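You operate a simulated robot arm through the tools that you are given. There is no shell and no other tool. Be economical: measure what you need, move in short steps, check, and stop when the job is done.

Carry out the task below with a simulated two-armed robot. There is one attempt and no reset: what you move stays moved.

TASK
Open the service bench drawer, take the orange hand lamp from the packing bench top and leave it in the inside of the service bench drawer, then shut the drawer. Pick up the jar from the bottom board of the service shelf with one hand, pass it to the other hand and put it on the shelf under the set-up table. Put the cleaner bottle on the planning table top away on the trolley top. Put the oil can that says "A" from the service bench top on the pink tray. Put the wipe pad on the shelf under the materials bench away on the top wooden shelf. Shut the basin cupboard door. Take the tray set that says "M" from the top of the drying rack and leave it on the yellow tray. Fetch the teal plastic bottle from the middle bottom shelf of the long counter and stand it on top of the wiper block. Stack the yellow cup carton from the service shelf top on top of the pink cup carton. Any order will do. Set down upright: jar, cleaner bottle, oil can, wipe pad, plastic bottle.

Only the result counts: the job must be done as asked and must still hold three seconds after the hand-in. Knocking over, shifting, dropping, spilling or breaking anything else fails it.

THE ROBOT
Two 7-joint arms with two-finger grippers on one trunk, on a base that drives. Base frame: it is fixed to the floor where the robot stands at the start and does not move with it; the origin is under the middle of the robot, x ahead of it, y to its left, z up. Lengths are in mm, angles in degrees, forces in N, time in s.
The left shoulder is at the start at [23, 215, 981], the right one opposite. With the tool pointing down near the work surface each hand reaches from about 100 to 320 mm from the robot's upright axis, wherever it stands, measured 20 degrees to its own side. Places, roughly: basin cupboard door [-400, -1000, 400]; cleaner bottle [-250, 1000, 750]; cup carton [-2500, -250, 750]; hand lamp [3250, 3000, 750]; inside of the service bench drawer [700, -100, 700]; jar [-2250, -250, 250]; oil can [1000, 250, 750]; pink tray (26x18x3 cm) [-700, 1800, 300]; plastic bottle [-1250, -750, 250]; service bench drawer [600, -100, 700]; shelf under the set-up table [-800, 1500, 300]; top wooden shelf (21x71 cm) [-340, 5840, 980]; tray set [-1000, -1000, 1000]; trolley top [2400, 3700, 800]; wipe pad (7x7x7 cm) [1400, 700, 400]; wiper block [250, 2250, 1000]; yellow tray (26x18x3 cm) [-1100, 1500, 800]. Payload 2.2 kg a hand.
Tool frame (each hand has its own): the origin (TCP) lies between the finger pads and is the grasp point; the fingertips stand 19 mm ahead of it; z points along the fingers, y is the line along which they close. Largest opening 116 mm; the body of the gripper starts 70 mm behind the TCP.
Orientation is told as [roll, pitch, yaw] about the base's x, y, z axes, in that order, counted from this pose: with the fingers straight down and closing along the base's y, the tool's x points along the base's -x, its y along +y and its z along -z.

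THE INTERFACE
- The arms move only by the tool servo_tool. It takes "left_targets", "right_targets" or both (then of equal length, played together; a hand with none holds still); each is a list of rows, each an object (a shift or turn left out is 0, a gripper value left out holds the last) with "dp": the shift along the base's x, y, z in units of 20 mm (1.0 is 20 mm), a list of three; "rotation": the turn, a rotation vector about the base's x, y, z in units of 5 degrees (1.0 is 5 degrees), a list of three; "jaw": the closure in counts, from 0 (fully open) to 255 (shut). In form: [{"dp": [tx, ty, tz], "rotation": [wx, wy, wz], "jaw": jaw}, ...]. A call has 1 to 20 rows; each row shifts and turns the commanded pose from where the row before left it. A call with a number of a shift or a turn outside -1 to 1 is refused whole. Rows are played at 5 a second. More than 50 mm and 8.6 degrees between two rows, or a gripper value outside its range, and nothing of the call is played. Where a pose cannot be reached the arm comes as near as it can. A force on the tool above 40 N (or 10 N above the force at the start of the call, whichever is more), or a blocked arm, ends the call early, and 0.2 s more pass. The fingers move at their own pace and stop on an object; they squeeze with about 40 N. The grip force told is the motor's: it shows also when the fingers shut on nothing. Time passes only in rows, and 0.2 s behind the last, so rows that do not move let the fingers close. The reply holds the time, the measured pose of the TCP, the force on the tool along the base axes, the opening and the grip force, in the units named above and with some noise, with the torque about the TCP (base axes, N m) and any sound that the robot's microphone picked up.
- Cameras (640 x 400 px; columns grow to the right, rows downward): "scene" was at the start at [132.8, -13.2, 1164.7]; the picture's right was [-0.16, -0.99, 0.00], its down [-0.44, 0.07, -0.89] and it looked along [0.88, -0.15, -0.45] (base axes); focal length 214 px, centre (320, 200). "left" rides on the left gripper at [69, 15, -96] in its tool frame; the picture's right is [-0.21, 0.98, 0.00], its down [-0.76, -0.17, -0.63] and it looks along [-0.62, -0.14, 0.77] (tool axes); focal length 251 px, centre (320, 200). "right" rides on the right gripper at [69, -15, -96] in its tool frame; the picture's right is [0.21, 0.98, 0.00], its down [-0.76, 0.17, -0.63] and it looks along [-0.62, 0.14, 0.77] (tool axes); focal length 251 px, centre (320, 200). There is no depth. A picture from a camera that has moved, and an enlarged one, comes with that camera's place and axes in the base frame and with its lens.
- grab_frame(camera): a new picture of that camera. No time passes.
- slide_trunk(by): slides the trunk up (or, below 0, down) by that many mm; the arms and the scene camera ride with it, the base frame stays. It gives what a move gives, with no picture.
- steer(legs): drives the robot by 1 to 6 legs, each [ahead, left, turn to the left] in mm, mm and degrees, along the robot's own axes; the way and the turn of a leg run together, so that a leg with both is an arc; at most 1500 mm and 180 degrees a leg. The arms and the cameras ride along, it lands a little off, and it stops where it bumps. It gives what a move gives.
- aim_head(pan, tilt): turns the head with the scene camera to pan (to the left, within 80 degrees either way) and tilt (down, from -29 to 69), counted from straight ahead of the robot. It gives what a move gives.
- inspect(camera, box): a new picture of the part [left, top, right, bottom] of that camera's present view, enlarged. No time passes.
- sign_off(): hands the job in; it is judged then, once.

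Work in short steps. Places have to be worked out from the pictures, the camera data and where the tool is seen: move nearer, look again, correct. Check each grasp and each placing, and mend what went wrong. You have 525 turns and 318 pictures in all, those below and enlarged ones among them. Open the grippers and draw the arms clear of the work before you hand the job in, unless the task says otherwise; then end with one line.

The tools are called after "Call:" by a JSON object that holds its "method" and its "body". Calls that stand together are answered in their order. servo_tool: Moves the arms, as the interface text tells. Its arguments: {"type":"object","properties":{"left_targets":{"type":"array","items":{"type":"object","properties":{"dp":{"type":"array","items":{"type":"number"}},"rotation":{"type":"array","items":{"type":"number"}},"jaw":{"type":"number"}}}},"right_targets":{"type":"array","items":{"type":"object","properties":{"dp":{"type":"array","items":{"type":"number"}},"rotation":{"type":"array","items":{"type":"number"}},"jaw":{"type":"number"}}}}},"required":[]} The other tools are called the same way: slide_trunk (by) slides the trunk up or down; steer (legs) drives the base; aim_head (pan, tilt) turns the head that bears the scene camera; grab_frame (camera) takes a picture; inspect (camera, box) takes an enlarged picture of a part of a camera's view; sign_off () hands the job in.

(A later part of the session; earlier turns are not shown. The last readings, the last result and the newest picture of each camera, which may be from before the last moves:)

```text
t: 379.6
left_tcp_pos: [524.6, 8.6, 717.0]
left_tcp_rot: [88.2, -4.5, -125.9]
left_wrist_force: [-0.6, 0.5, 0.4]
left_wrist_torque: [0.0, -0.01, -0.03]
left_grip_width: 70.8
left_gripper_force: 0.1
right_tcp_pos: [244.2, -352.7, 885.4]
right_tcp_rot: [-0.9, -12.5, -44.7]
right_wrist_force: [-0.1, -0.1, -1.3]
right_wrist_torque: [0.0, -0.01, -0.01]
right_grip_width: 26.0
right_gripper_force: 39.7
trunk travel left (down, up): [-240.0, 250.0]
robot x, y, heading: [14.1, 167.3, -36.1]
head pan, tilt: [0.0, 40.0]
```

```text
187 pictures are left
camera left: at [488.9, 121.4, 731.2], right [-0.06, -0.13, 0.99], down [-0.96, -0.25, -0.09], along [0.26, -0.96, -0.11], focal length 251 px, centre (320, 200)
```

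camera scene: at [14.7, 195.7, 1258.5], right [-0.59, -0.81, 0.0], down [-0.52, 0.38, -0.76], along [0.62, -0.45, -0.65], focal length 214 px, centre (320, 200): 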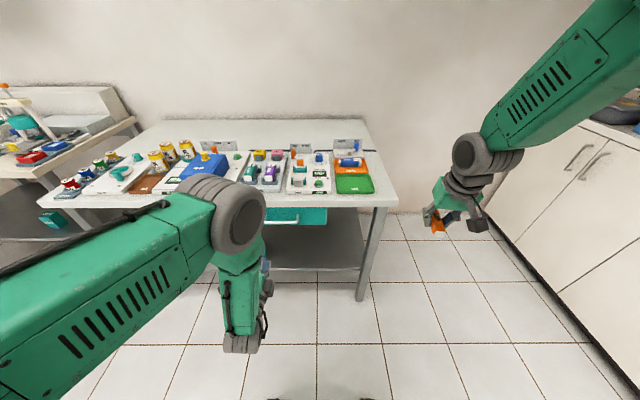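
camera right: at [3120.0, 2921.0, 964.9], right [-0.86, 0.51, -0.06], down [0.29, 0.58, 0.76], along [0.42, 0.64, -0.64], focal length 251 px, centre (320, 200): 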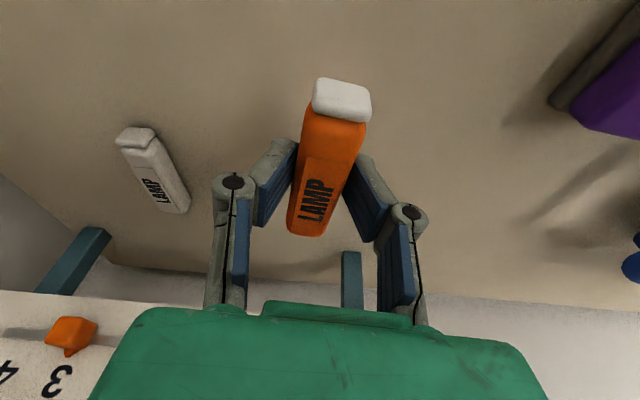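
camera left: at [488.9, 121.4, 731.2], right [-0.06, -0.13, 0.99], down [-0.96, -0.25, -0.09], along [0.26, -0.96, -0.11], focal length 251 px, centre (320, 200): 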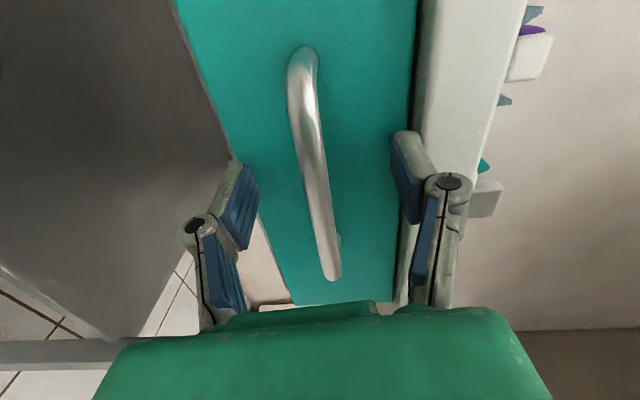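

Now close on the bar.

Call:
{"method": "servo_tool", "body": {"left_targets": [{"jaw": 200}, {"jaw": 255}, {"dp": [0, 0, 0]}, {"dp": [0, 0, 0]}, {"dp": [0, 0, 0]}]}}

Call:
{"method": "grab_frame", "body": {"camera": "left"}}

```text
t: 380.8
left_tcp_pos: [524.9, 8.5, 718.0]
left_tcp_rot: [88.2, -4.5, -125.8]
left_wrist_force: [-1.9, -2.2, -13.9]
left_wrist_torque: [0.77, -0.59, -0.04]
left_grip_width: 6.0
left_gripper_force: 31.7
right_tcp_pos: [244.5, -353.2, 885.7]
right_tcp_rot: [-1.0, -12.4, -44.9]
right_wrist_force: [0.2, 0.0, -0.6]
right_wrist_torque: [-0.03, -0.01, -0.02]
right_grip_width: 26.2
right_gripper_force: 39.8
trunk travel left (down, up): [-240.0, 250.0]
robot x, y, heading: [13.6, 169.7, -36.1]
head pan, tilt: [0.0, 40.0]
```

```text
186 pictures are left
camera left: at [489.0, 121.8, 730.4], right [-0.06, -0.13, 0.99], down [-0.97, -0.25, -0.09], along [0.26, -0.96, -0.11], focal length 251 px, centre (320, 200)
```

left: 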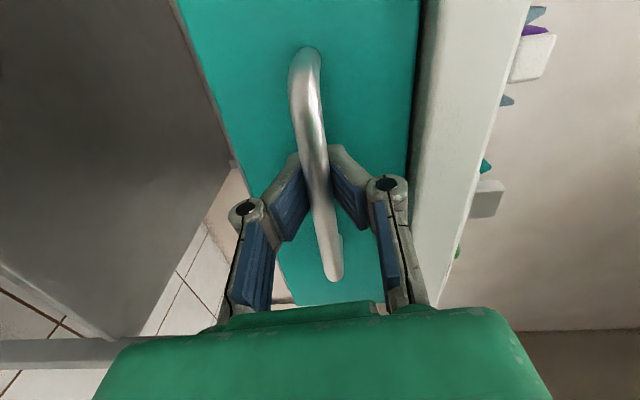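

It is pinching something (6 mm). I pull back gently 60 mm and see whether the drawer follows.

Call:
{"method": "steer", "body": {"legs": [[-60, 0, 0]]}}

Call:
{"method": "grab_frame", "body": {"camera": "left"}}

```text
t: 381.7
left_tcp_pos: [476.2, 45.0, 716.5]
left_tcp_rot: [88.3, -4.5, -125.8]
left_wrist_force: [-0.6, -1.4, -20.5]
left_wrist_torque: [0.05, -0.21, 0.19]
left_grip_width: 0.0
left_gripper_force: 28.8
right_tcp_pos: [195.8, -316.3, 886.5]
right_tcp_rot: [-0.8, -12.4, -44.8]
right_wrist_force: [-0.2, 0.1, 0.4]
right_wrist_torque: [0.02, -0.02, 0.0]
right_grip_width: 26.2
right_gripper_force: 39.2
trunk travel left (down, up): [-240.0, 250.0]
robot x, y, heading: [-36.9, 203.9, -35.9]
head pan, tilt: [0.0, 40.0]
```

```text
185 pictures are left
camera left: at [440.8, 158.1, 730.7], right [-0.06, -0.13, 0.99], down [-0.96, -0.25, -0.09], along [0.26, -0.96, -0.11], focal length 251 px, centre (320, 200)
```

left: 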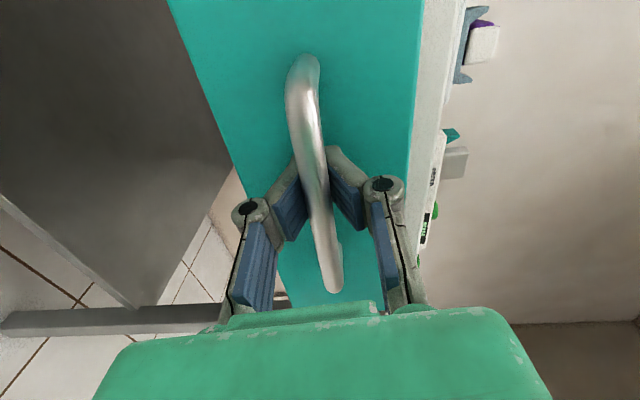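

The drawer is following. Continue pulling back 150 mm.

Call:
{"method": "steer", "body": {"legs": [[-90, 0, 0]]}}

Call:
{"method": "grab_frame", "body": {"camera": "left"}}

```text
t: 382.8
left_tcp_pos: [402.4, 99.3, 720.1]
left_tcp_rot: [88.5, -4.5, -125.7]
left_wrist_force: [2.2, 1.5, -14.1]
left_wrist_torque: [0.04, -0.25, 0.06]
left_grip_width: 6.1
left_gripper_force: 28.7
right_tcp_pos: [121.0, -261.3, 887.2]
right_tcp_rot: [-0.8, -12.6, -44.8]
right_wrist_force: [0.3, 0.8, -0.6]
right_wrist_torque: [-0.04, 0.02, -0.01]
right_grip_width: 26.4
right_gripper_force: 39.8
trunk travel left (down, up): [-240.0, 250.0]
robot x, y, heading: [-105.2, 253.2, -35.8]
head pan, tilt: [0.0, 40.0]
```

```text
184 pictures are left
camera left: at [366.7, 212.8, 732.8], right [-0.06, -0.13, 0.99], down [-0.96, -0.25, -0.09], along [0.26, -0.96, -0.11], focal length 251 px, centre (320, 200)
```

left: 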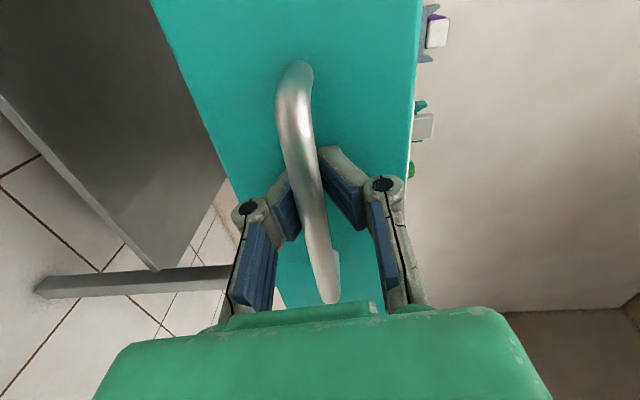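

Check how far the drawer is open from the head camera.

Call:
{"method": "grab_frame", "body": {"camera": "scene"}}

```text
183 pictures are left
camera scene: at [-2.0, 181.1, 1258.4], right [-0.59, -0.81, 0.0], down [-0.52, 0.38, -0.76], along [0.62, -0.45, -0.65], focal length 214 px, centre (320, 200)
```

scene: 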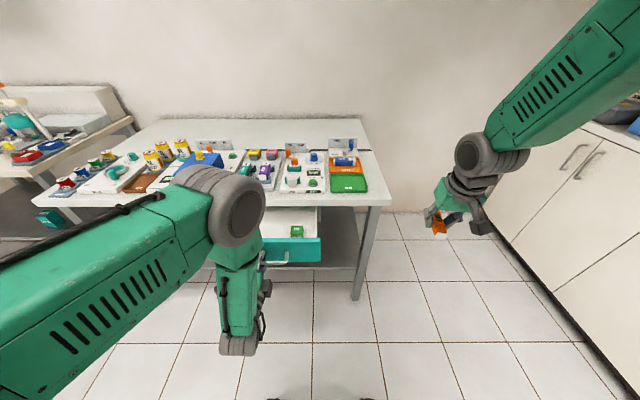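

Open ~140 mm. Pull 70 mm more for room.

Call:
{"method": "steer", "body": {"legs": [[-70, 0, 0]]}}

Call:
{"method": "grab_frame", "body": {"camera": "left"}}

Call:
{"method": "inspect", "body": {"camera": "scene", "box": [200, 130, 400, 280]}}

```text
t: 383.9
left_tcp_pos: [345.1, 143.9, 720.4]
left_tcp_rot: [88.5, -4.6, -125.7]
left_wrist_force: [1.0, -1.4, -30.1]
left_wrist_torque: [0.1, -0.58, -0.2]
left_grip_width: 6.1
left_gripper_force: 28.7
right_tcp_pos: [62.7, -218.5, 890.3]
right_tcp_rot: [-0.8, -12.9, -44.8]
right_wrist_force: [-0.8, -0.3, -0.6]
right_wrist_torque: [-0.01, -0.04, 0.03]
right_grip_width: 26.1
right_gripper_force: 40.1
trunk travel left (down, up): [-240.0, 250.0]
robot x, y, heading: [-165.0, 296.9, -36.1]
head pan, tilt: [0.0, 40.0]
```

```text
182 pictures are left
camera left: at [307.6, 255.8, 733.1], right [-0.06, -0.13, 0.99], down [-0.96, -0.25, -0.09], along [0.26, -0.96, -0.11], focal length 251 px, centre (320, 200)
```

left: 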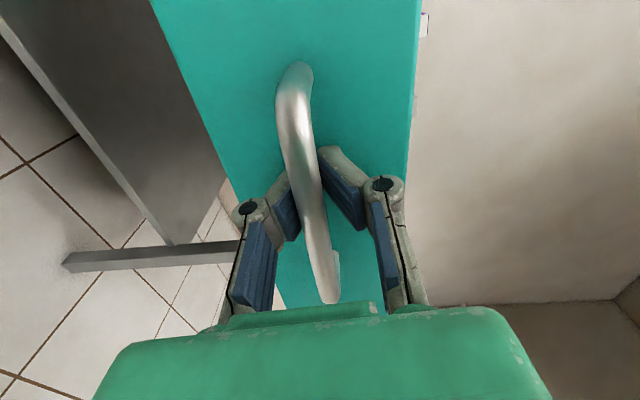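

```text
2.67 times, centred on (300, 205) of scene
camera zoom: at [-57.5, 221.0, 1258.0], right [-0.59, -0.81, 0.0], down [-0.52, 0.38, -0.76], along [0.62, -0.45, -0.65], focal length 572 px, centre (373, 187)
```

zoom: 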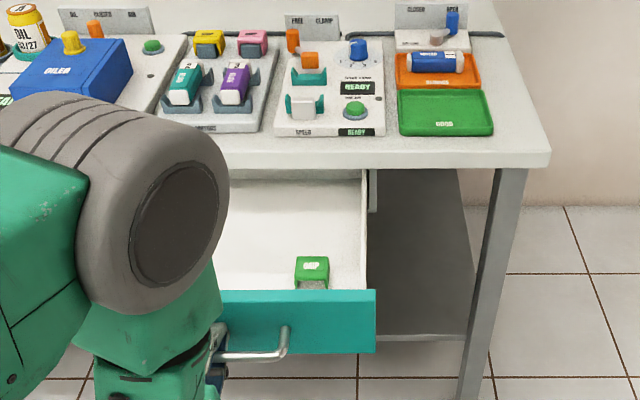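

Drawer is open ~220 mm. Release the handle with the left hand and back off; then raise the left hand.

Call:
{"method": "servo_tool", "body": {"left_targets": [{"jaw": 100}, {"dp": [0, 0, 0]}, {"dp": [0, 0, 0]}]}}

Call:
{"method": "steer", "body": {"legs": [[-130, 0, 0]]}}

Call:
{"method": "servo_tool", "body": {"left_targets": [{"dp": [-0.4, 0.3, 0.9]}, {"dp": [-0.4, 0.3, 0.9]}, {"dp": [-0.4, 0.3, 0.9]}, {"dp": [-0.4, 0.3, 0.9]}, {"dp": [-0.4, 0.3, 0.9]}, {"dp": [-0.4, 0.3, 0.9]}, {"dp": [-0.4, 0.3, 0.9]}, {"dp": [-0.4, 0.3, 0.9]}]}}

Call:
{"method": "steer", "body": {"legs": [[0, 480, 0]]}}

Call:
{"method": "grab_frame", "body": {"camera": "scene"}}

```text
t: 384.7
left_tcp_pos: [341.3, 144.4, 722.4]
left_tcp_rot: [88.7, -4.4, -125.7]
left_wrist_force: [-0.3, 0.2, 0.2]
left_wrist_torque: [-0.01, -0.03, 0.01]
left_grip_width: 70.6
left_gripper_force: 0.0
right_tcp_pos: [57.5, -217.4, 892.5]
right_tcp_rot: [-0.6, -13.2, -44.9]
right_wrist_force: [0.7, 0.3, -0.9]
right_wrist_torque: [0.03, 0.0, -0.01]
right_grip_width: 26.2
right_gripper_force: 39.5
trunk travel left (down, up): [-240.0, 250.0]
robot x, y, heading: [-159.1, 296.3, -36.2]
head pan, tilt: [0.0, 40.0]
```

```text
t: 385.9
left_tcp_pos: [249.2, 205.6, 723.7]
left_tcp_rot: [88.2, -3.9, -122.5]
left_wrist_force: [1.2, -1.9, 1.1]
left_wrist_torque: [0.04, 0.12, 0.12]
left_grip_width: 70.6
left_gripper_force: 0.1
right_tcp_pos: [-10.6, -172.3, 887.4]
right_tcp_rot: [-0.3, -12.3, -41.8]
right_wrist_force: [-2.0, -2.1, -2.0]
right_wrist_torque: [0.15, -0.1, 0.02]
right_grip_width: 26.1
right_gripper_force: 39.4
trunk travel left (down, up): [-240.0, 250.0]
robot x, y, heading: [-265.0, 342.3, -32.4]
head pan, tilt: [0.0, 40.0]
```

```text
t: 387.7
left_tcp_pos: [195.5, 263.2, 875.4]
left_tcp_rot: [89.0, -4.4, -121.6]
left_wrist_force: [0.5, 0.5, -0.7]
left_wrist_torque: [0.0, -0.01, 0.01]
left_grip_width: 70.4
left_gripper_force: 0.1
left hand out of reach, approached as far as the arm can: row 6, 7, 8
right_tcp_pos: [-13.3, -158.1, 893.2]
right_tcp_rot: [-0.3, -13.7, -41.2]
right_wrist_force: [0.5, 0.4, -0.6]
right_wrist_torque: [-0.01, 0.02, 0.0]
right_grip_width: 26.3
right_gripper_force: 39.7
trunk travel left (down, up): [-240.0, 250.0]
robot x, y, heading: [-263.6, 336.6, -32.2]
head pan, tilt: [0.0, 40.0]
```

```text
t: 390.6
left_tcp_pos: [434.9, 648.9, 875.1]
left_tcp_rot: [89.1, -3.5, -122.1]
left_wrist_force: [-0.2, 0.0, 0.9]
left_wrist_torque: [0.0, 0.01, -0.03]
left_grip_width: 70.3
left_gripper_force: 0.0
right_tcp_pos: [227.4, 230.7, 887.0]
right_tcp_rot: [0.5, -13.2, -41.8]
right_wrist_force: [-0.3, -0.1, -1.1]
right_wrist_torque: [0.02, -0.02, 0.02]
right_grip_width: 26.2
right_gripper_force: 39.7
trunk travel left (down, up): [-240.0, 250.0]
robot x, y, heading: [-11.7, 739.6, -32.4]
head pan, tilt: [0.0, 40.0]
```

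```text
180 pictures are left
camera scene: at [88.5, 657.7, 1258.4], right [-0.54, -0.84, -0.01], down [-0.54, 0.36, -0.76], along [0.65, -0.4, -0.65], focal length 214 px, centre (320, 200)
```

scene: 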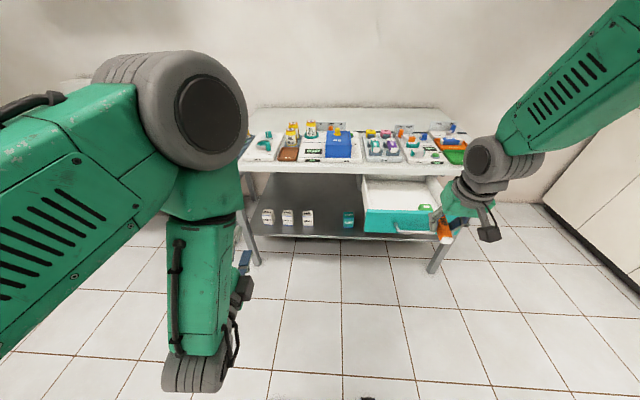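

The base brushed the planning table edge, heading shifted ~4°. I straighten and bring the lamp over the drawer interior.

Call:
{"method": "steer", "body": {"legs": [[100, 0, 0], [0, 0, -3.8], [215, 44, 0]]}}

Call:
{"method": "servo_tool", "body": {"left_targets": [{"dp": [0, 0, 0]}, {"dp": [0, 0, 0]}]}}

Call:
{"method": "grab_frame", "body": {"camera": "right"}}

Call:
{"method": "grab_frame", "body": {"camera": "scene"}}

```text
t: 393.5
left_tcp_pos: [720.4, 489.8, 873.8]
left_tcp_rot: [89.2, -4.5, -125.7]
left_wrist_force: [-0.2, 0.3, -0.8]
left_wrist_torque: [0.0, 0.02, 0.01]
left_grip_width: 70.6
left_gripper_force: 0.1
right_tcp_pos: [487.9, 85.4, 892.4]
right_tcp_rot: [-0.4, -13.7, -45.1]
right_wrist_force: [1.4, 0.1, -0.8]
right_wrist_torque: [0.0, 0.02, -0.02]
right_grip_width: 26.2
right_gripper_force: 40.4
trunk travel left (down, up): [-240.0, 250.0]
robot x, y, heading: [272.1, 591.4, -35.9]
head pan, tilt: [0.0, 40.0]
```

```text
t: 394.1
left_tcp_pos: [721.5, 495.0, 875.8]
left_tcp_rot: [89.3, -4.6, -125.6]
left_wrist_force: [0.4, 1.1, -0.2]
left_wrist_torque: [0.0, -0.03, -0.02]
left_grip_width: 70.1
left_gripper_force: 0.1
right_tcp_pos: [489.2, 93.0, 894.8]
right_tcp_rot: [-0.5, -13.7, -44.8]
right_wrist_force: [1.7, 0.9, -0.8]
right_wrist_torque: [-0.02, 0.05, 0.02]
right_grip_width: 26.4
right_gripper_force: 39.8
trunk travel left (down, up): [-240.0, 250.0]
robot x, y, heading: [277.2, 598.5, -36.0]
head pan, tilt: [0.0, 40.0]
```

```text
179 pictures are left
camera right: at [414.8, 146.1, 971.6], right [0.54, 0.84, -0.06], down [0.54, -0.29, 0.79], along [0.65, -0.46, -0.61], focal length 251 px, centre (320, 200)
```

right: 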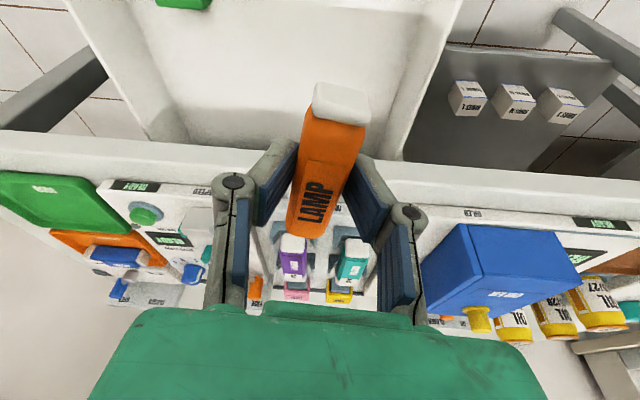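

```text
178 pictures are left
camera scene: at [385.4, 530.5, 1258.5], right [-0.59, -0.81, 0.01], down [-0.53, 0.37, -0.76], along [0.62, -0.45, -0.65], focal length 214 px, centre (320, 200)
```

scene: 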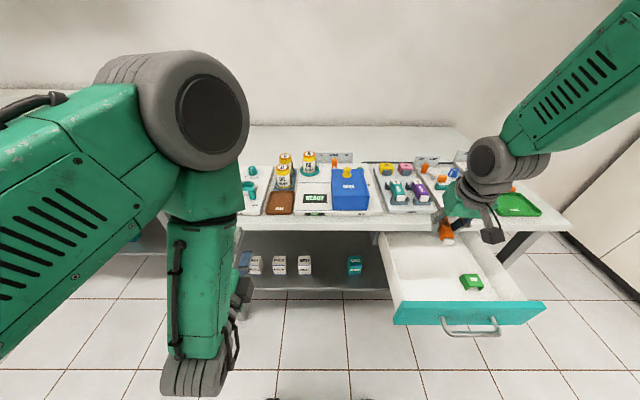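

The lamp is above the drawer interior, clear of walls and the green item. Lower 150 mm, then in small steps until contact.

Call:
{"method": "servo_tool", "body": {"right_targets": [{"dp": [0, 0, -1]}, {"dp": [0, 0, -1]}, {"dp": [0, 0, -1]}, {"dp": [0, 0, -1]}, {"dp": [0, 0, -1]}, {"dp": [0, 0, -1]}, {"dp": [0, 0, -1]}, {"dp": [0, 0, -0.5]}]}}

Call:
{"method": "servo_tool", "body": {"right_targets": [{"dp": [0, 0, -0.3]}, {"dp": [0, 0, -0.3]}, {"dp": [0, 0, -0.3]}, {"dp": [0, 0, -0.3]}, {"dp": [0, 0, -0.3]}]}}

Call:
{"method": "grab_frame", "body": {"camera": "right"}}

Call:
{"method": "inspect", "body": {"camera": "scene", "box": [370, 180, 560, 340]}}

```text
t: 395.9
left_tcp_pos: [718.3, 490.8, 874.8]
left_tcp_rot: [89.4, -4.3, -125.6]
left_wrist_force: [-0.1, 0.4, -1.1]
left_wrist_torque: [0.05, 0.0, -0.01]
left_grip_width: 70.8
left_gripper_force: 0.1
right_tcp_pos: [484.5, 86.2, 743.5]
right_tcp_rot: [-0.2, -13.8, -45.0]
right_wrist_force: [0.6, 1.3, 0.2]
right_wrist_torque: [-0.03, 0.0, 0.0]
right_grip_width: 26.4
right_gripper_force: 40.0
trunk travel left (down, up): [-240.0, 250.0]
robot x, y, heading: [279.1, 597.6, -36.0]
head pan, tilt: [0.0, 40.0]
```

```text
t: 397.1
left_tcp_pos: [712.7, 483.4, 876.3]
left_tcp_rot: [89.4, -4.0, -125.7]
left_wrist_force: [-0.4, 0.2, -0.4]
left_wrist_torque: [-0.01, 0.02, 0.01]
left_grip_width: 70.5
left_gripper_force: 0.0
right_tcp_pos: [480.6, 80.7, 710.9]
right_tcp_rot: [0.2, -13.7, -45.1]
right_wrist_force: [-0.2, 0.3, -0.6]
right_wrist_torque: [-0.01, -0.03, 0.01]
right_grip_width: 26.3
right_gripper_force: 40.2
trunk travel left (down, up): [-240.0, 250.0]
robot x, y, heading: [277.3, 595.8, -36.0]
head pan, tilt: [0.0, 40.0]
```

```text
177 pictures are left
camera right: at [405.0, 134.8, 788.0], right [0.54, 0.84, -0.05], down [0.53, -0.3, 0.79], along [0.65, -0.46, -0.61], focal length 251 px, centre (320, 200)
```

right: 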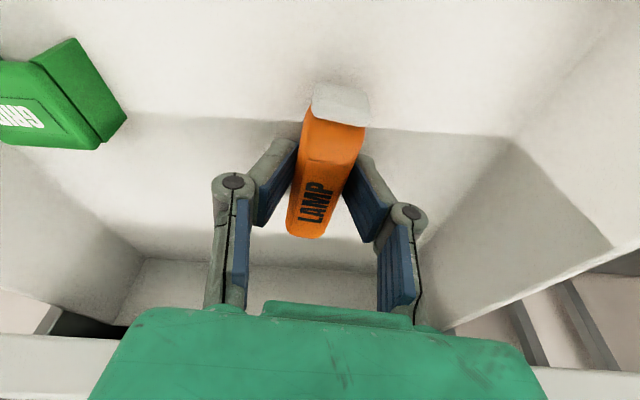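

```text
2.50 times, centred on (465, 260) of scene
camera zoom: at [376.4, 517.7, 1258.5], right [-0.59, -0.81, 0.0], down [-0.52, 0.38, -0.76], along [0.62, -0.45, -0.65], focal length 536 px, centre (-42, 50)
```

zoom: 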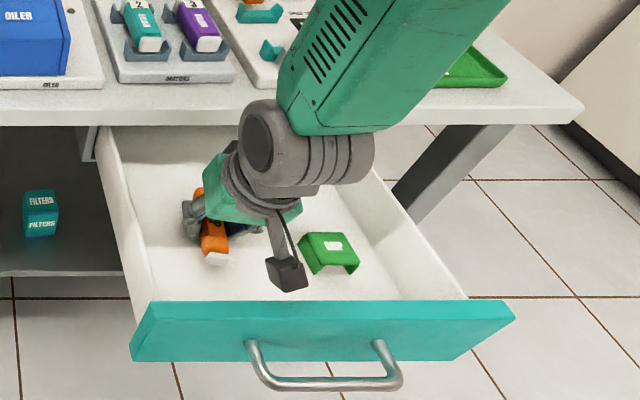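

Inside the drawer, not touching yet. Lower further in small steps.

Call:
{"method": "servo_tool", "body": {"right_targets": [{"dp": [0, 0, -0.25]}, {"dp": [0, 0, -0.25]}, {"dp": [0, 0, -0.25]}, {"dp": [0, 0, -0.25]}, {"dp": [0, 0, -0.25]}, {"dp": [0, 0, -0.25]}]}}

Call:
{"method": "grab_frame", "body": {"camera": "right"}}

```text
t: 398.0
left_tcp_pos: [714.4, 489.0, 877.2]
left_tcp_rot: [89.5, -4.2, -125.8]
left_wrist_force: [0.0, 0.5, 0.4]
left_wrist_torque: [0.02, -0.01, 0.0]
left_grip_width: 70.4
left_gripper_force: 0.0
right_tcp_pos: [486.5, 80.7, 699.0]
right_tcp_rot: [0.1, -14.7, -45.2]
right_wrist_force: [1.8, 2.5, 18.5]
right_wrist_torque: [0.28, 0.34, -0.07]
right_grip_width: 26.3
right_gripper_force: 39.8
trunk travel left (down, up): [-240.0, 250.0]
robot x, y, heading: [275.4, 593.7, -36.0]
head pan, tilt: [0.0, 40.0]
stopped in row 4 (right hand): the force on the tool passed its limit at 46 N (the readings are from after the stop); the commanded pose is now the measured one
```

```text
175 pictures are left
camera right: at [410.3, 136.0, 775.7], right [0.54, 0.84, -0.05], down [0.52, -0.29, 0.8], along [0.66, -0.47, -0.59], focal length 251 px, centre (320, 200)
```

right: 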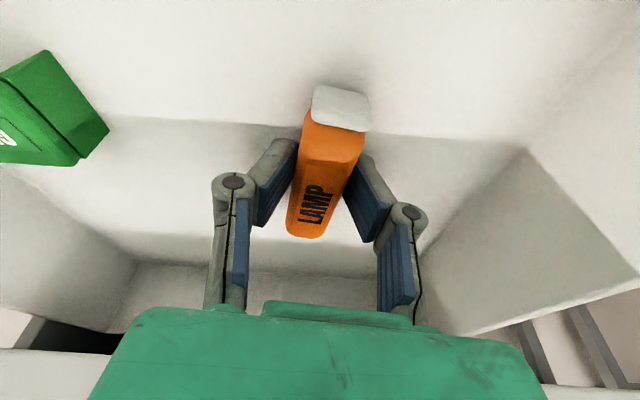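

Contact at z≈699. Open the jaws slightly and lift out.

Call:
{"method": "servo_tool", "body": {"right_targets": [{"dp": [0, 0, 0.05]}, {"jaw": 170}, {"jaw": 140}, {"dp": [0, 0, 0]}, {"dp": [0, 0, 0.5]}, {"dp": [0, 0, 1]}, {"dp": [0, 0, 1]}, {"dp": [0, 0, 1]}, {"dp": [0, 0, 1]}, {"dp": [0, 0, 1]}, {"dp": [0, 0, 1]}, {"dp": [0, 0, 1]}, {"dp": [0, 0, 1]}, {"dp": [0, 0, 1]}]}}

Call:
{"method": "grab_frame", "body": {"camera": "right"}}

```text
t: 401.0
left_tcp_pos: [714.0, 487.2, 876.5]
left_tcp_rot: [89.5, -4.1, -125.7]
left_wrist_force: [-0.9, 0.3, 0.3]
left_wrist_torque: [-0.06, -0.02, 0.0]
left_grip_width: 70.6
left_gripper_force: 0.0
right_tcp_pos: [484.0, 80.4, 890.0]
right_tcp_rot: [0.1, -14.5, -45.1]
right_wrist_force: [-0.2, -0.4, 0.3]
right_wrist_torque: [-0.02, 0.0, -0.03]
right_grip_width: 52.7
right_gripper_force: 0.1
trunk travel left (down, up): [-240.0, 250.0]
robot x, y, heading: [272.3, 595.4, -36.0]
head pan, tilt: [0.0, 40.0]
```

```text
174 pictures are left
camera right: at [408.0, 135.9, 965.3], right [0.54, 0.84, -0.05], down [0.52, -0.29, 0.8], along [0.66, -0.46, -0.6], focal length 251 px, centre (320, 200)
```

right: 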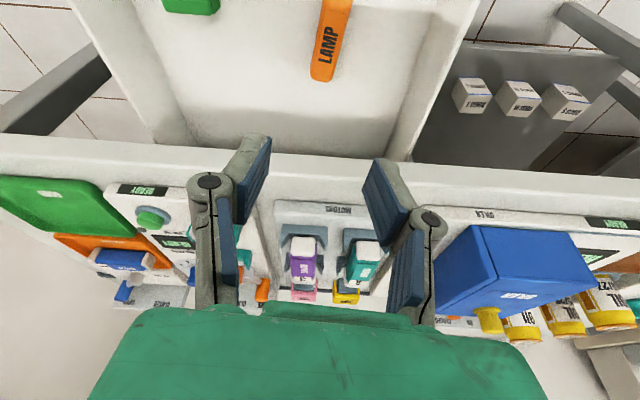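

Lamp is in the drawer. Now close it: back off, shift right, and prepare a closed left fist at z≈715 to push the panel left of its handle.

Call:
{"method": "steer", "body": {"legs": [[-160, 0, 0], [0, -394, 0]]}}

Call:
{"method": "servo_tool", "body": {"left_targets": [{"dp": [0, 0, -0.9], "jaw": 255}, {"dp": [0, 0, -0.9]}, {"dp": [0, 0, -0.9]}, {"dp": [0, 0, -0.9]}, {"dp": [0, 0, -0.9]}, {"dp": [0, 0, -0.9]}, {"dp": [0, 0, -0.9]}, {"dp": [0, 0, -0.9]}, {"dp": [0, 0, -0.8]}], "right_targets": [{"dp": [0, 0, 0.5]}, {"dp": [0, 0, 0.5]}, {"dp": [0, 0, 0.5]}, {"dp": [0, 0, 0.5]}, {"dp": [0, 0, 0.5]}, {"dp": [0, 0, 0.5]}, {"dp": [0, 0, 0]}, {"dp": [0, 0, 0]}, {"dp": [0, 0, 0]}]}}

Call:
{"method": "grab_frame", "body": {"camera": "left"}}

```text
t: 404.5
left_tcp_pos: [349.3, 261.1, 877.2]
left_tcp_rot: [89.5, -4.2, -125.7]
left_wrist_force: [-0.1, 0.0, 0.4]
left_wrist_torque: [-0.01, -0.02, -0.01]
left_grip_width: 70.4
left_gripper_force: 0.1
right_tcp_pos: [121.4, -145.4, 889.1]
right_tcp_rot: [0.0, -14.3, -45.0]
right_wrist_force: [0.9, -0.2, 0.1]
right_wrist_torque: [0.01, 0.0, 0.03]
right_grip_width: 52.3
right_gripper_force: 0.0
trunk travel left (down, up): [-240.0, 250.0]
robot x, y, heading: [-88.0, 369.9, -36.1]
head pan, tilt: [0.0, 40.0]
```

```text
t: 406.5
left_tcp_pos: [369.2, 244.6, 723.9]
left_tcp_rot: [89.6, -4.1, -125.7]
left_wrist_force: [-0.6, 0.0, -0.6]
left_wrist_torque: [0.0, -0.01, -0.01]
left_grip_width: 0.0
left_gripper_force: 28.5
left hand out of reach, approached as far as the arm can: row 1, 2, 3, 5
right_tcp_pos: [118.0, -145.6, 950.7]
right_tcp_rot: [0.1, -14.6, -45.1]
right_wrist_force: [-0.8, 0.0, -0.2]
right_wrist_torque: [-0.01, 0.01, 0.01]
right_grip_width: 52.7
right_gripper_force: 0.0
trunk travel left (down, up): [-240.0, 250.0]
robot x, y, heading: [-86.9, 367.3, -35.9]
head pan, tilt: [0.0, 40.0]
```

```text
173 pictures are left
camera left: at [332.3, 357.6, 734.6], right [-0.08, -0.12, 0.99], down [-0.96, -0.25, -0.11], along [0.26, -0.96, -0.1], focal length 251 px, centre (320, 200)
```

left: 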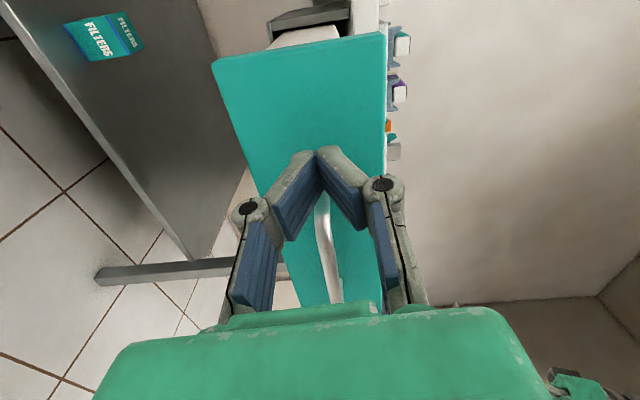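

The fist is before the panel, left of the handle. Drive forward to push it shut.

Call:
{"method": "steer", "body": {"legs": [[230, 0, 0]]}}

Call:
{"method": "steer", "body": {"legs": [[80, 0, 0]]}}

Call:
{"method": "grab_frame", "body": {"camera": "left"}}

Call:
{"method": "grab_frame", "body": {"camera": "scene"}}

```text
t: 408.3
left_tcp_pos: [556.0, 107.6, 723.2]
left_tcp_rot: [89.6, -4.2, -125.9]
left_wrist_force: [-0.6, 0.1, 0.1]
left_wrist_torque: [0.0, 0.05, -0.01]
left_grip_width: 0.0
left_gripper_force: 28.2
right_tcp_pos: [306.4, -282.5, 950.5]
right_tcp_rot: [0.1, -14.5, -45.2]
right_wrist_force: [0.0, 0.2, -0.6]
right_wrist_torque: [0.02, -0.03, -0.03]
right_grip_width: 52.4
right_gripper_force: 0.1
trunk travel left (down, up): [-240.0, 250.0]
robot x, y, heading: [100.4, 229.8, -36.0]
head pan, tilt: [0.0, 40.0]
```

```text
t: 409.3
left_tcp_pos: [591.6, 81.3, 724.8]
left_tcp_rot: [89.7, -4.1, -125.9]
left_wrist_force: [-0.4, 0.4, 1.0]
left_wrist_torque: [0.02, -0.01, -0.01]
left_grip_width: 0.0
left_gripper_force: 28.0
right_tcp_pos: [345.3, -311.1, 952.4]
right_tcp_rot: [0.1, -14.8, -45.1]
right_wrist_force: [-0.7, 0.6, -0.3]
right_wrist_torque: [-0.02, -0.03, -0.01]
right_grip_width: 52.3
right_gripper_force: 0.1
trunk travel left (down, up): [-240.0, 250.0]
robot x, y, heading: [140.6, 203.0, -36.0]
head pan, tilt: [0.0, 40.0]
stopped in leg 1: the force on the tool passed its limit at 128 N (the readings are from after the stop); the commanded pose is now the measured one
```

```text
172 pictures are left
camera left: at [556.0, 194.3, 736.6], right [-0.08, -0.12, 0.99], down [-0.96, -0.25, -0.11], along [0.26, -0.96, -0.09], focal length 251 px, centre (320, 200)
```

left: 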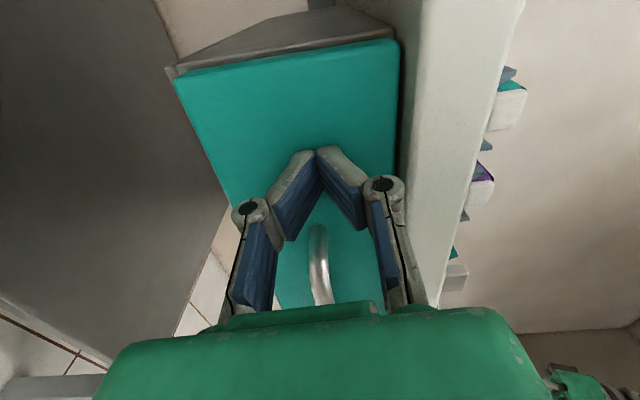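

```text
171 pictures are left
camera scene: at [246.8, 124.9, 1258.3], right [-0.59, -0.81, 0.0], down [-0.52, 0.38, -0.76], along [0.62, -0.45, -0.65], focal length 214 px, centre (320, 200)
```

scene: 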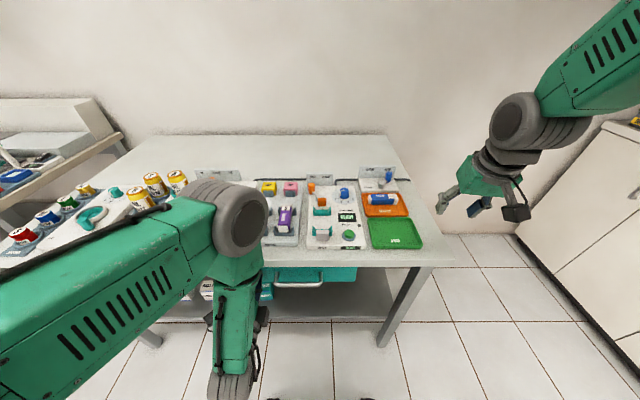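

Drawer is shut (firm stop, flush). Back off a bit and inspect the oil cans for the letter "A".

Call:
{"method": "steer", "body": {"legs": [[-180, 0, 0]]}}

Call:
{"method": "inspect", "body": {"camera": "scene", "box": [120, 130, 280, 230]}}

```text
t: 410.8
left_tcp_pos: [443.8, 187.4, 726.3]
left_tcp_rot: [89.9, -4.1, -125.9]
left_wrist_force: [-0.2, 0.3, 0.3]
left_wrist_torque: [0.0, 0.01, 0.04]
left_grip_width: 0.0
left_gripper_force: 28.7
right_tcp_pos: [198.6, -203.6, 952.3]
right_tcp_rot: [0.1, -14.9, -45.1]
right_wrist_force: [0.7, 0.6, 0.6]
right_wrist_torque: [0.03, -0.01, -0.01]
right_grip_width: 52.3
right_gripper_force: 0.0
trunk travel left (down, up): [-240.0, 250.0]
robot x, y, heading: [-2.4, 305.9, -36.0]
head pan, tilt: [0.0, 40.0]
```

```text
4.00 times, centred on (200, 180) of scene
camera zoom: at [98.3, 232.8, 1258.7], right [-0.59, -0.81, 0.0], down [-0.52, 0.38, -0.76], along [0.62, -0.45, -0.65], focal length 858 px, centre (800, 280)
```

zoom: 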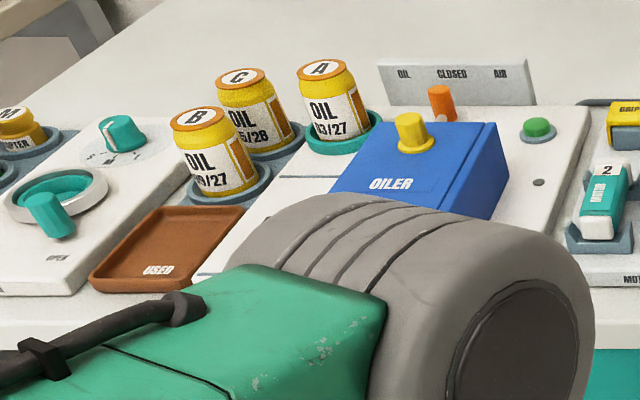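

Can "A" is the rear one by the oiler, at about (995,162). I'll take it from above with the right hand, jaws closing front–back to avoid neighbour C. Raise trunk, make the right tool vertical and yaw it ~81°, and move along the bench.

Call:
{"method": "slide_trunk", "body": {"by": 150}}

Call:
{"method": "servo_tool", "body": {"right_targets": [{"rotation": [0.588, 0.809, 0]}, {"rotation": [0.588, 0.809, 0]}, {"rotation": [0.588, 0.809, 0]}, {"rotation": [0, 0, 1]}, {"rotation": [0, 0, 1]}, {"rotation": [0, 0, 1]}, {"rotation": [0, 0, 1]}, {"rotation": [0, 0, 1]}, {"rotation": [0, 0, 1]}, {"rotation": [0, 0, 1]}, {"rotation": [0, 0, 1]}, {"rotation": [0, 0, 1]}, {"rotation": [0, 0, 1]}, {"rotation": [0, 0, 1]}, {"rotation": [0, 0, 1]}, {"rotation": [0, 0, 1]}, {"rotation": [0, 0, 1]}, {"rotation": [0, 0, 1]}, {"rotation": [0, 0, 1]}]}}

Call:
{"method": "steer", "body": {"legs": [[0, 760, 0]]}}

Call:
{"method": "grab_frame", "body": {"camera": "scene"}}

Call:
{"method": "grab_frame", "body": {"camera": "right"}}

```text
t: 412.5
left_tcp_pos: [443.2, 189.1, 877.8]
left_tcp_rot: [90.0, -4.1, -126.0]
left_wrist_force: [0.7, 0.2, -0.9]
left_wrist_torque: [0.0, 0.03, 0.02]
left_grip_width: 0.0
left_gripper_force: 28.5
right_tcp_pos: [197.4, -202.1, 1104.5]
right_tcp_rot: [0.1, -15.0, -45.1]
right_wrist_force: [0.2, -0.2, -0.2]
right_wrist_torque: [-0.02, -0.01, 0.0]
right_grip_width: 52.3
right_gripper_force: 0.0
trunk travel left (down, up): [-390.0, 100.0]
robot x, y, heading: [-4.7, 306.0, -36.1]
head pan, tilt: [0.0, 40.0]
```

```text
t: 416.5
left_tcp_pos: [444.1, 187.9, 876.9]
left_tcp_rot: [89.9, -4.1, -125.9]
left_wrist_force: [0.2, 0.6, -0.2]
left_wrist_torque: [0.01, -0.03, -0.04]
left_grip_width: 0.1
left_gripper_force: 28.8
right_tcp_pos: [197.6, -201.7, 1103.7]
right_tcp_rot: [-2.2, -0.3, 35.2]
right_wrist_force: [0.4, -0.4, -0.6]
right_wrist_torque: [-0.02, -0.01, -0.01]
right_grip_width: 52.4
right_gripper_force: 0.0
trunk travel left (down, up): [-390.0, 100.0]
robot x, y, heading: [-2.3, 306.9, -36.2]
head pan, tilt: [0.0, 40.0]
```

```text
t: 420.6
left_tcp_pos: [889.8, 798.7, 877.0]
left_tcp_rot: [89.9, -3.9, -126.1]
left_wrist_force: [0.3, 0.5, 0.2]
left_wrist_torque: [-0.02, -0.01, 0.03]
left_grip_width: 0.0
left_gripper_force: 27.9
right_tcp_pos: [640.4, 408.4, 1102.9]
right_tcp_rot: [-2.1, -0.4, 34.9]
right_wrist_force: [-0.8, -0.8, -0.3]
right_wrist_torque: [0.03, -0.02, 0.0]
right_grip_width: 52.2
right_gripper_force: 0.0
trunk travel left (down, up): [-390.0, 100.0]
robot x, y, heading: [441.3, 920.1, -36.5]
head pan, tilt: [0.0, 40.0]
```

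```text
169 pictures are left
camera scene: at [542.4, 838.5, 1408.5], right [-0.59, -0.81, -0.01], down [-0.52, 0.39, -0.76], along [0.62, -0.45, -0.65], focal length 214 px, centre (320, 200)
```

scene: 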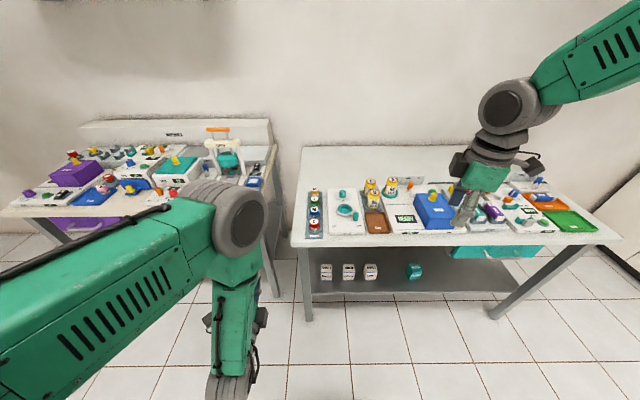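

```text
168 pictures are left
camera right: at [589.9, 359.1, 1199.0], right [-0.73, 0.68, -0.04], down [0.51, 0.59, 0.63], along [0.45, 0.45, -0.77], focal length 251 px, centre (320, 200)
```

right: 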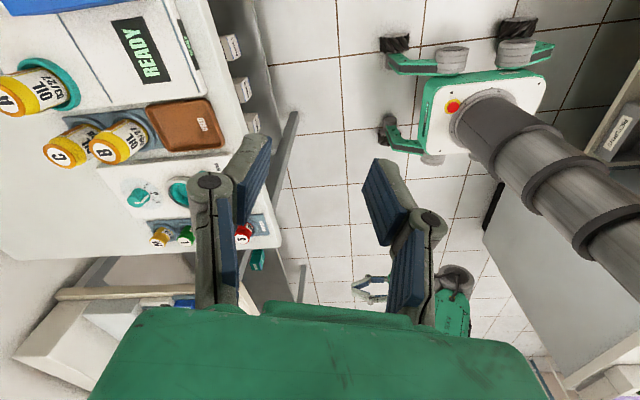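

Can A ≈ (965,152). I drive forward 225 and look down at it with the right camera.

Call:
{"method": "steer", "body": {"legs": [[225, -13, 0]]}}

Call:
{"method": "servo_tool", "body": {"right_targets": [{"dp": [0.8, -0.59, 0], "jaw": 0}, {"dp": [0.8, -0.59, 0]}, {"dp": [0.8, -0.59, -0.5]}, {"dp": [0.8, -0.59, -0.5]}, {"dp": [0, 0, 0]}]}}

Call:
{"method": "grab_frame", "body": {"camera": "right"}}

Call:
{"method": "grab_frame", "body": {"camera": "scene"}}

```text
t: 422.4
left_tcp_pos: [1063.9, 658.5, 877.6]
left_tcp_rot: [89.7, -4.0, -126.0]
left_wrist_force: [0.5, 0.2, 0.5]
left_wrist_torque: [0.05, 0.02, -0.03]
left_grip_width: 0.0
left_gripper_force: 28.5
right_tcp_pos: [815.1, 266.8, 1106.0]
right_tcp_rot: [-2.3, -0.5, 35.1]
right_wrist_force: [0.1, 0.3, -0.1]
right_wrist_torque: [-0.03, 0.0, -0.01]
right_grip_width: 52.3
right_gripper_force: 0.0
trunk travel left (down, up): [-390.0, 100.0]
robot x, y, heading: [618.0, 775.6, -36.3]
head pan, tilt: [0.0, 40.0]
```

```text
t: 423.6
left_tcp_pos: [1065.3, 665.5, 874.6]
left_tcp_rot: [89.3, -4.4, -125.9]
left_wrist_force: [0.0, -0.4, 0.0]
left_wrist_torque: [-0.01, 0.01, -0.02]
left_grip_width: 0.0
left_gripper_force: 28.8
right_tcp_pos: [883.1, 229.8, 1089.4]
right_tcp_rot: [-2.7, 0.0, 35.0]
right_wrist_force: [-0.4, 0.3, -0.9]
right_wrist_torque: [-0.02, 0.01, 0.03]
right_grip_width: 115.7
right_gripper_force: 0.0
trunk travel left (down, up): [-390.0, 100.0]
robot x, y, heading: [619.1, 776.7, -36.1]
head pan, tilt: [0.0, 40.0]
```

```text
167 pictures are left
camera right: at [831.2, 181.4, 1185.5], right [-0.74, 0.68, -0.04], down [0.51, 0.59, 0.62], along [0.45, 0.44, -0.78], focal length 251 px, centre (320, 200)
```

right: 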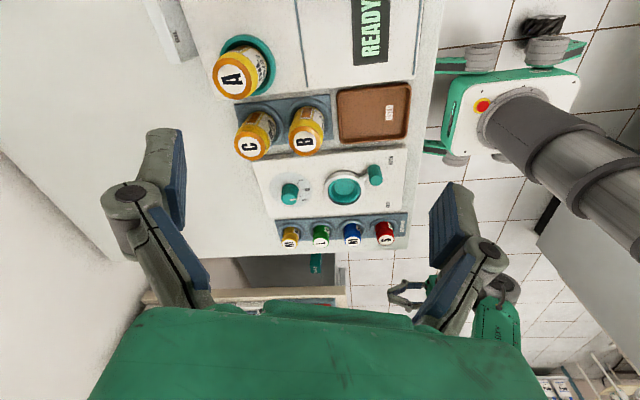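

```text
166 pictures are left
camera scene: at [723.2, 703.4, 1408.6], right [-0.59, -0.81, 0.0], down [-0.52, 0.38, -0.76], along [0.62, -0.45, -0.65], focal length 214 px, centre (320, 200)
```

scene: 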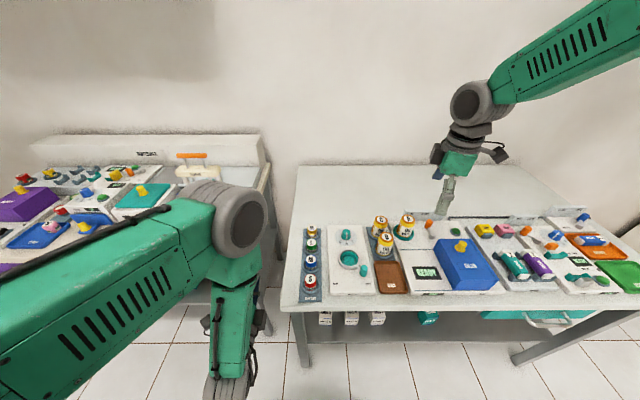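

Top view is clear: A's top centre ≈ (960,158,885). I narrow the jaws to 80 mm, move over it, and descend to z≈955 for a check.

Call:
{"method": "servo_tool", "body": {"right_targets": [{"dp": [0.77, -0.72, 0], "jaw": 80}, {"dp": [0.77, -0.72, 0]}, {"dp": [0.77, -0.72, 0]}, {"dp": [0.77, -0.72, 0]}, {"dp": [0.77, -0.72, 0]}, {"dp": [0, 0, -1]}, {"dp": [0, 0, -1]}, {"dp": [0, 0, -1]}, {"dp": [0, 0, -1]}, {"dp": [0, 0, -1]}, {"dp": [0, 0, -1]}, {"dp": [0, 0, -0.7]}, {"dp": [0, 0, 0]}]}}

Call:
{"method": "grab_frame", "body": {"camera": "right"}}

```text
t: 426.4
left_tcp_pos: [1063.8, 662.8, 874.4]
left_tcp_rot: [89.2, -4.3, -125.9]
left_wrist_force: [-0.1, 0.2, 0.4]
left_wrist_torque: [-0.01, 0.0, 0.02]
left_grip_width: 0.0
left_gripper_force: 28.4
right_tcp_pos: [957.3, 155.0, 953.2]
right_tcp_rot: [-2.5, -0.2, 35.0]
right_wrist_force: [-0.5, 0.0, -0.1]
right_wrist_torque: [0.04, 0.01, -0.01]
right_grip_width: 79.3
right_gripper_force: 0.0
trunk travel left (down, up): [-390.0, 100.0]
robot x, y, heading: [617.5, 774.5, -35.9]
head pan, tilt: [0.0, 40.0]
```

```text
165 pictures are left
camera right: at [906.7, 106.5, 1049.8], right [-0.74, 0.68, -0.04], down [0.51, 0.59, 0.63], along [0.45, 0.44, -0.78], focal length 251 px, centre (320, 200)
```

right: 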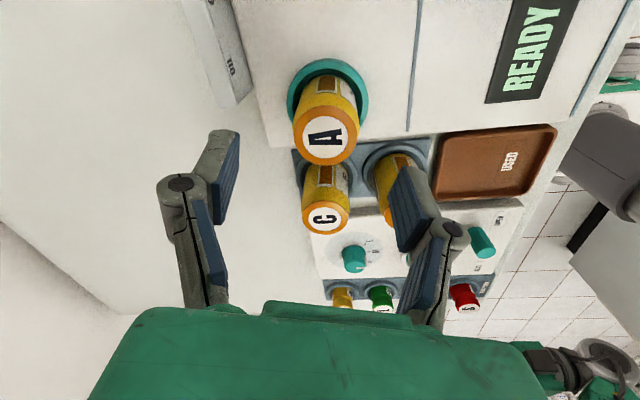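

Nearly centred; shift (+3,+5) and lower 100 mm.

Call:
{"method": "servo_tool", "body": {"right_targets": [{"dp": [0.15, 0.25, -0.8]}, {"dp": [0, 0, -0.8]}, {"dp": [0, 0, -0.8]}, {"dp": [0, 0, -0.8]}, {"dp": [0, 0, -0.8]}, {"dp": [0, 0, -0.8]}, {"dp": [0, 0, -0.2]}]}}

Call:
{"method": "grab_frame", "body": {"camera": "right"}}

```text
t: 428.0
left_tcp_pos: [1064.1, 662.9, 874.9]
left_tcp_rot: [89.3, -4.3, -125.9]
left_wrist_force: [0.0, 0.1, 0.9]
left_wrist_torque: [-0.02, 0.0, -0.03]
left_grip_width: 0.1
left_gripper_force: 28.8
right_tcp_pos: [960.2, 159.9, 852.9]
right_tcp_rot: [-2.5, -0.1, 35.0]
right_wrist_force: [-0.1, -0.2, 0.2]
right_wrist_torque: [0.01, 0.0, -0.01]
right_grip_width: 79.4
right_gripper_force: 0.0
trunk travel left (down, up): [-390.0, 100.0]
robot x, y, heading: [617.7, 773.8, -36.2]
head pan, tilt: [0.0, 40.0]
```

```text
164 pictures are left
camera right: at [908.9, 111.9, 949.7], right [-0.74, 0.68, -0.04], down [0.51, 0.59, 0.63], along [0.45, 0.44, -0.78], focal length 251 px, centre (320, 200)
```

right: 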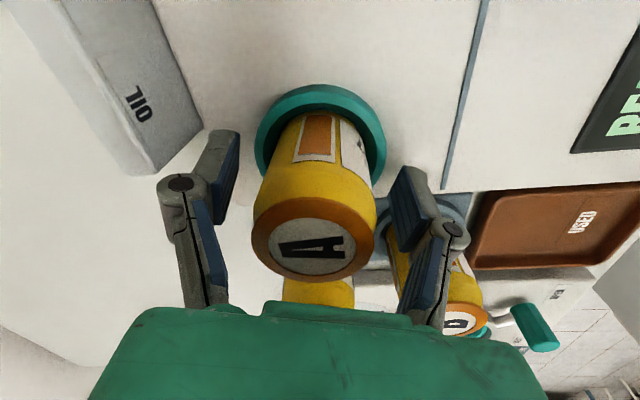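

Centred. Close and lift.

Call:
{"method": "servo_tool", "body": {"right_targets": [{"jaw": 255}, {"dp": [0, 0, 0]}, {"dp": [0, 0, 0]}, {"dp": [0, 0, 0.5]}, {"dp": [0, 0, 1]}, {"dp": [0, 0, 1]}, {"dp": [0, 0, 1]}, {"dp": [0, 0, 1]}, {"dp": [0, 0, 1]}, {"dp": [0, 0, 1]}, {"dp": [0, 0, 1]}, {"dp": [0, 0, 1]}]}}

Call:
{"method": "grab_frame", "body": {"camera": "right"}}

```text
t: 430.6
left_tcp_pos: [1064.8, 662.8, 874.6]
left_tcp_rot: [89.3, -4.3, -125.8]
left_wrist_force: [0.7, 0.0, -0.7]
left_wrist_torque: [0.02, 0.01, -0.02]
left_grip_width: 0.0
left_gripper_force: 28.7
right_tcp_pos: [958.1, 160.1, 1024.1]
right_tcp_rot: [-2.5, -0.1, 34.9]
right_wrist_force: [0.2, 0.2, -1.0]
right_wrist_torque: [0.01, 0.02, 0.0]
right_grip_width: 46.9
right_gripper_force: 39.8
trunk travel left (down, up): [-390.0, 100.0]
robot x, y, heading: [619.6, 774.5, -36.2]
head pan, tilt: [0.0, 40.0]
```

```text
163 pictures are left
camera right: at [908.5, 111.8, 1120.2], right [-0.74, 0.68, -0.04], down [0.51, 0.59, 0.63], along [0.45, 0.44, -0.78], focal length 251 px, centre (320, 200)
```

right: 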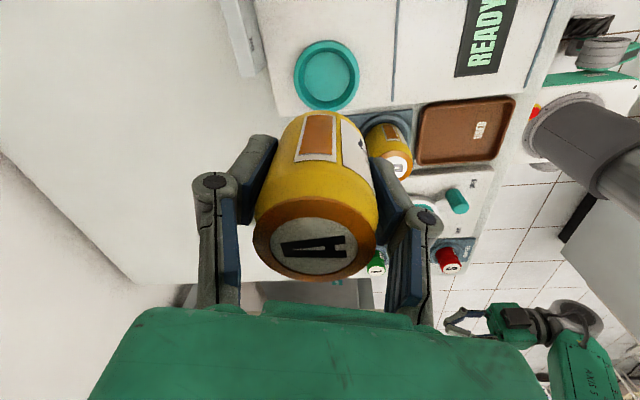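

Can A is held cleanly. Retract, back into the aisle, turn toward the counter and drive there to fetch tray set "M" with the left hand on the way.

Call:
{"method": "servo_tool", "body": {"right_targets": [{"dp": [-0.8, 0.59, 0.3]}, {"dp": [-0.8, 0.59, 0.3]}, {"dp": [-0.8, 0.59, 0.3]}, {"dp": [-0.8, 0.59, 0.3]}, {"dp": [-0.8, 0.59, 0.3]}, {"dp": [-0.8, 0.59, 0.3]}, {"dp": [-0.8, 0.59, 0.3]}, {"dp": [-0.8, 0.59, 0.3]}]}}

Call:
{"method": "steer", "body": {"legs": [[-180, 0, 0], [0, 0, -89.5], [1400, 0, 0]]}}

Call:
{"method": "aim_head", "body": {"pan": 0, "tilt": 25}}

Call:
{"method": "grab_frame", "body": {"camera": "scene"}}

```text
t: 432.4
left_tcp_pos: [1064.1, 662.8, 876.3]
left_tcp_rot: [89.5, -4.3, -125.9]
left_wrist_force: [-0.3, 0.4, 0.4]
left_wrist_torque: [0.01, 0.01, 0.02]
left_grip_width: 0.0
left_gripper_force: 27.9
right_tcp_pos: [831.8, 254.2, 1071.1]
right_tcp_rot: [-2.6, -0.2, 35.0]
right_wrist_force: [-0.2, 0.5, -0.8]
right_wrist_torque: [-0.01, 0.03, 0.03]
right_grip_width: 46.8
right_gripper_force: 40.2
trunk travel left (down, up): [-390.0, 100.0]
robot x, y, heading: [618.9, 776.1, -36.2]
head pan, tilt: [0.0, 40.0]
```

```text
t: 444.3
left_tcp_pos: [-463.0, -688.4, 875.2]
left_tcp_rot: [89.4, -4.3, 144.1]
left_wrist_force: [-0.4, 1.2, -0.2]
left_wrist_torque: [-0.01, 0.04, 0.05]
left_grip_width: 0.0
left_gripper_force: 28.8
right_tcp_pos: [-873.0, -457.0, 1072.2]
right_tcp_rot: [-2.4, -0.2, -55.0]
right_wrist_force: [-0.6, 0.0, -1.0]
right_wrist_torque: [-0.03, 0.0, 0.03]
right_grip_width: 46.8
right_gripper_force: 40.5
trunk travel left (down, up): [-390.0, 100.0]
robot x, y, heading: [-347.3, -241.2, -126.1]
head pan, tilt: [0.0, 40.0]
```

```text
t: 445.0
left_tcp_pos: [-461.1, -687.2, 873.4]
left_tcp_rot: [88.9, -4.4, 144.4]
left_wrist_force: [-0.5, 0.1, -0.1]
left_wrist_torque: [-0.03, 0.0, 0.02]
left_grip_width: 0.1
left_gripper_force: 28.5
right_tcp_pos: [-870.7, -456.2, 1072.2]
right_tcp_rot: [-2.7, -0.1, -55.0]
right_wrist_force: [0.0, 0.6, -1.3]
right_wrist_torque: [-0.03, 0.03, -0.01]
right_grip_width: 46.8
right_gripper_force: 39.9
trunk travel left (down, up): [-390.0, 100.0]
robot x, y, heading: [-353.5, -240.6, -126.0]
head pan, tilt: [0.0, 25.0]
```

```text
162 pictures are left
camera scene: at [-432.9, -348.0, 1431.8], right [-0.81, 0.59, 0.0], down [0.25, 0.34, -0.9], along [-0.53, -0.73, -0.43], focal length 214 px, centre (320, 200)
```

scene: 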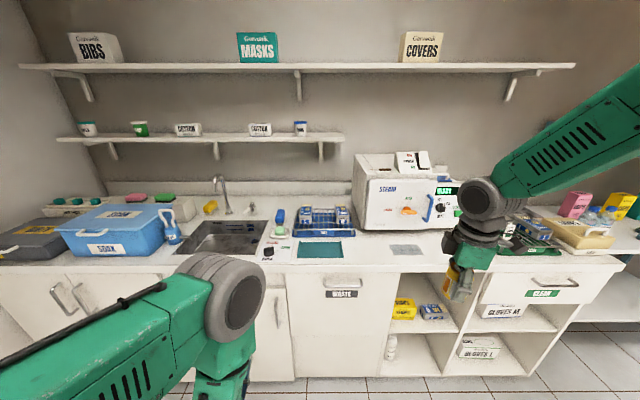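

Call:
{"method": "inspect", "body": {"camera": "scene", "box": [250, 190, 370, 270]}}

```text
5.00 times, centred on (310, 230) of scene
camera zoom: at [-432.9, -348.0, 1431.8], right [-0.81, 0.59, 0.0], down [0.25, 0.34, -0.9], along [-0.53, -0.73, -0.43], focal length 1072 px, centre (370, 50)
```

zoom: 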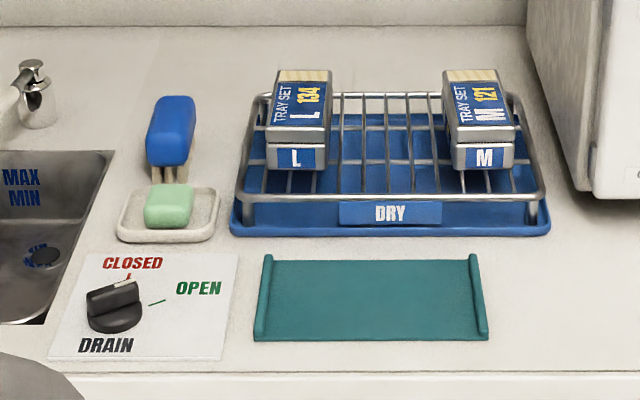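

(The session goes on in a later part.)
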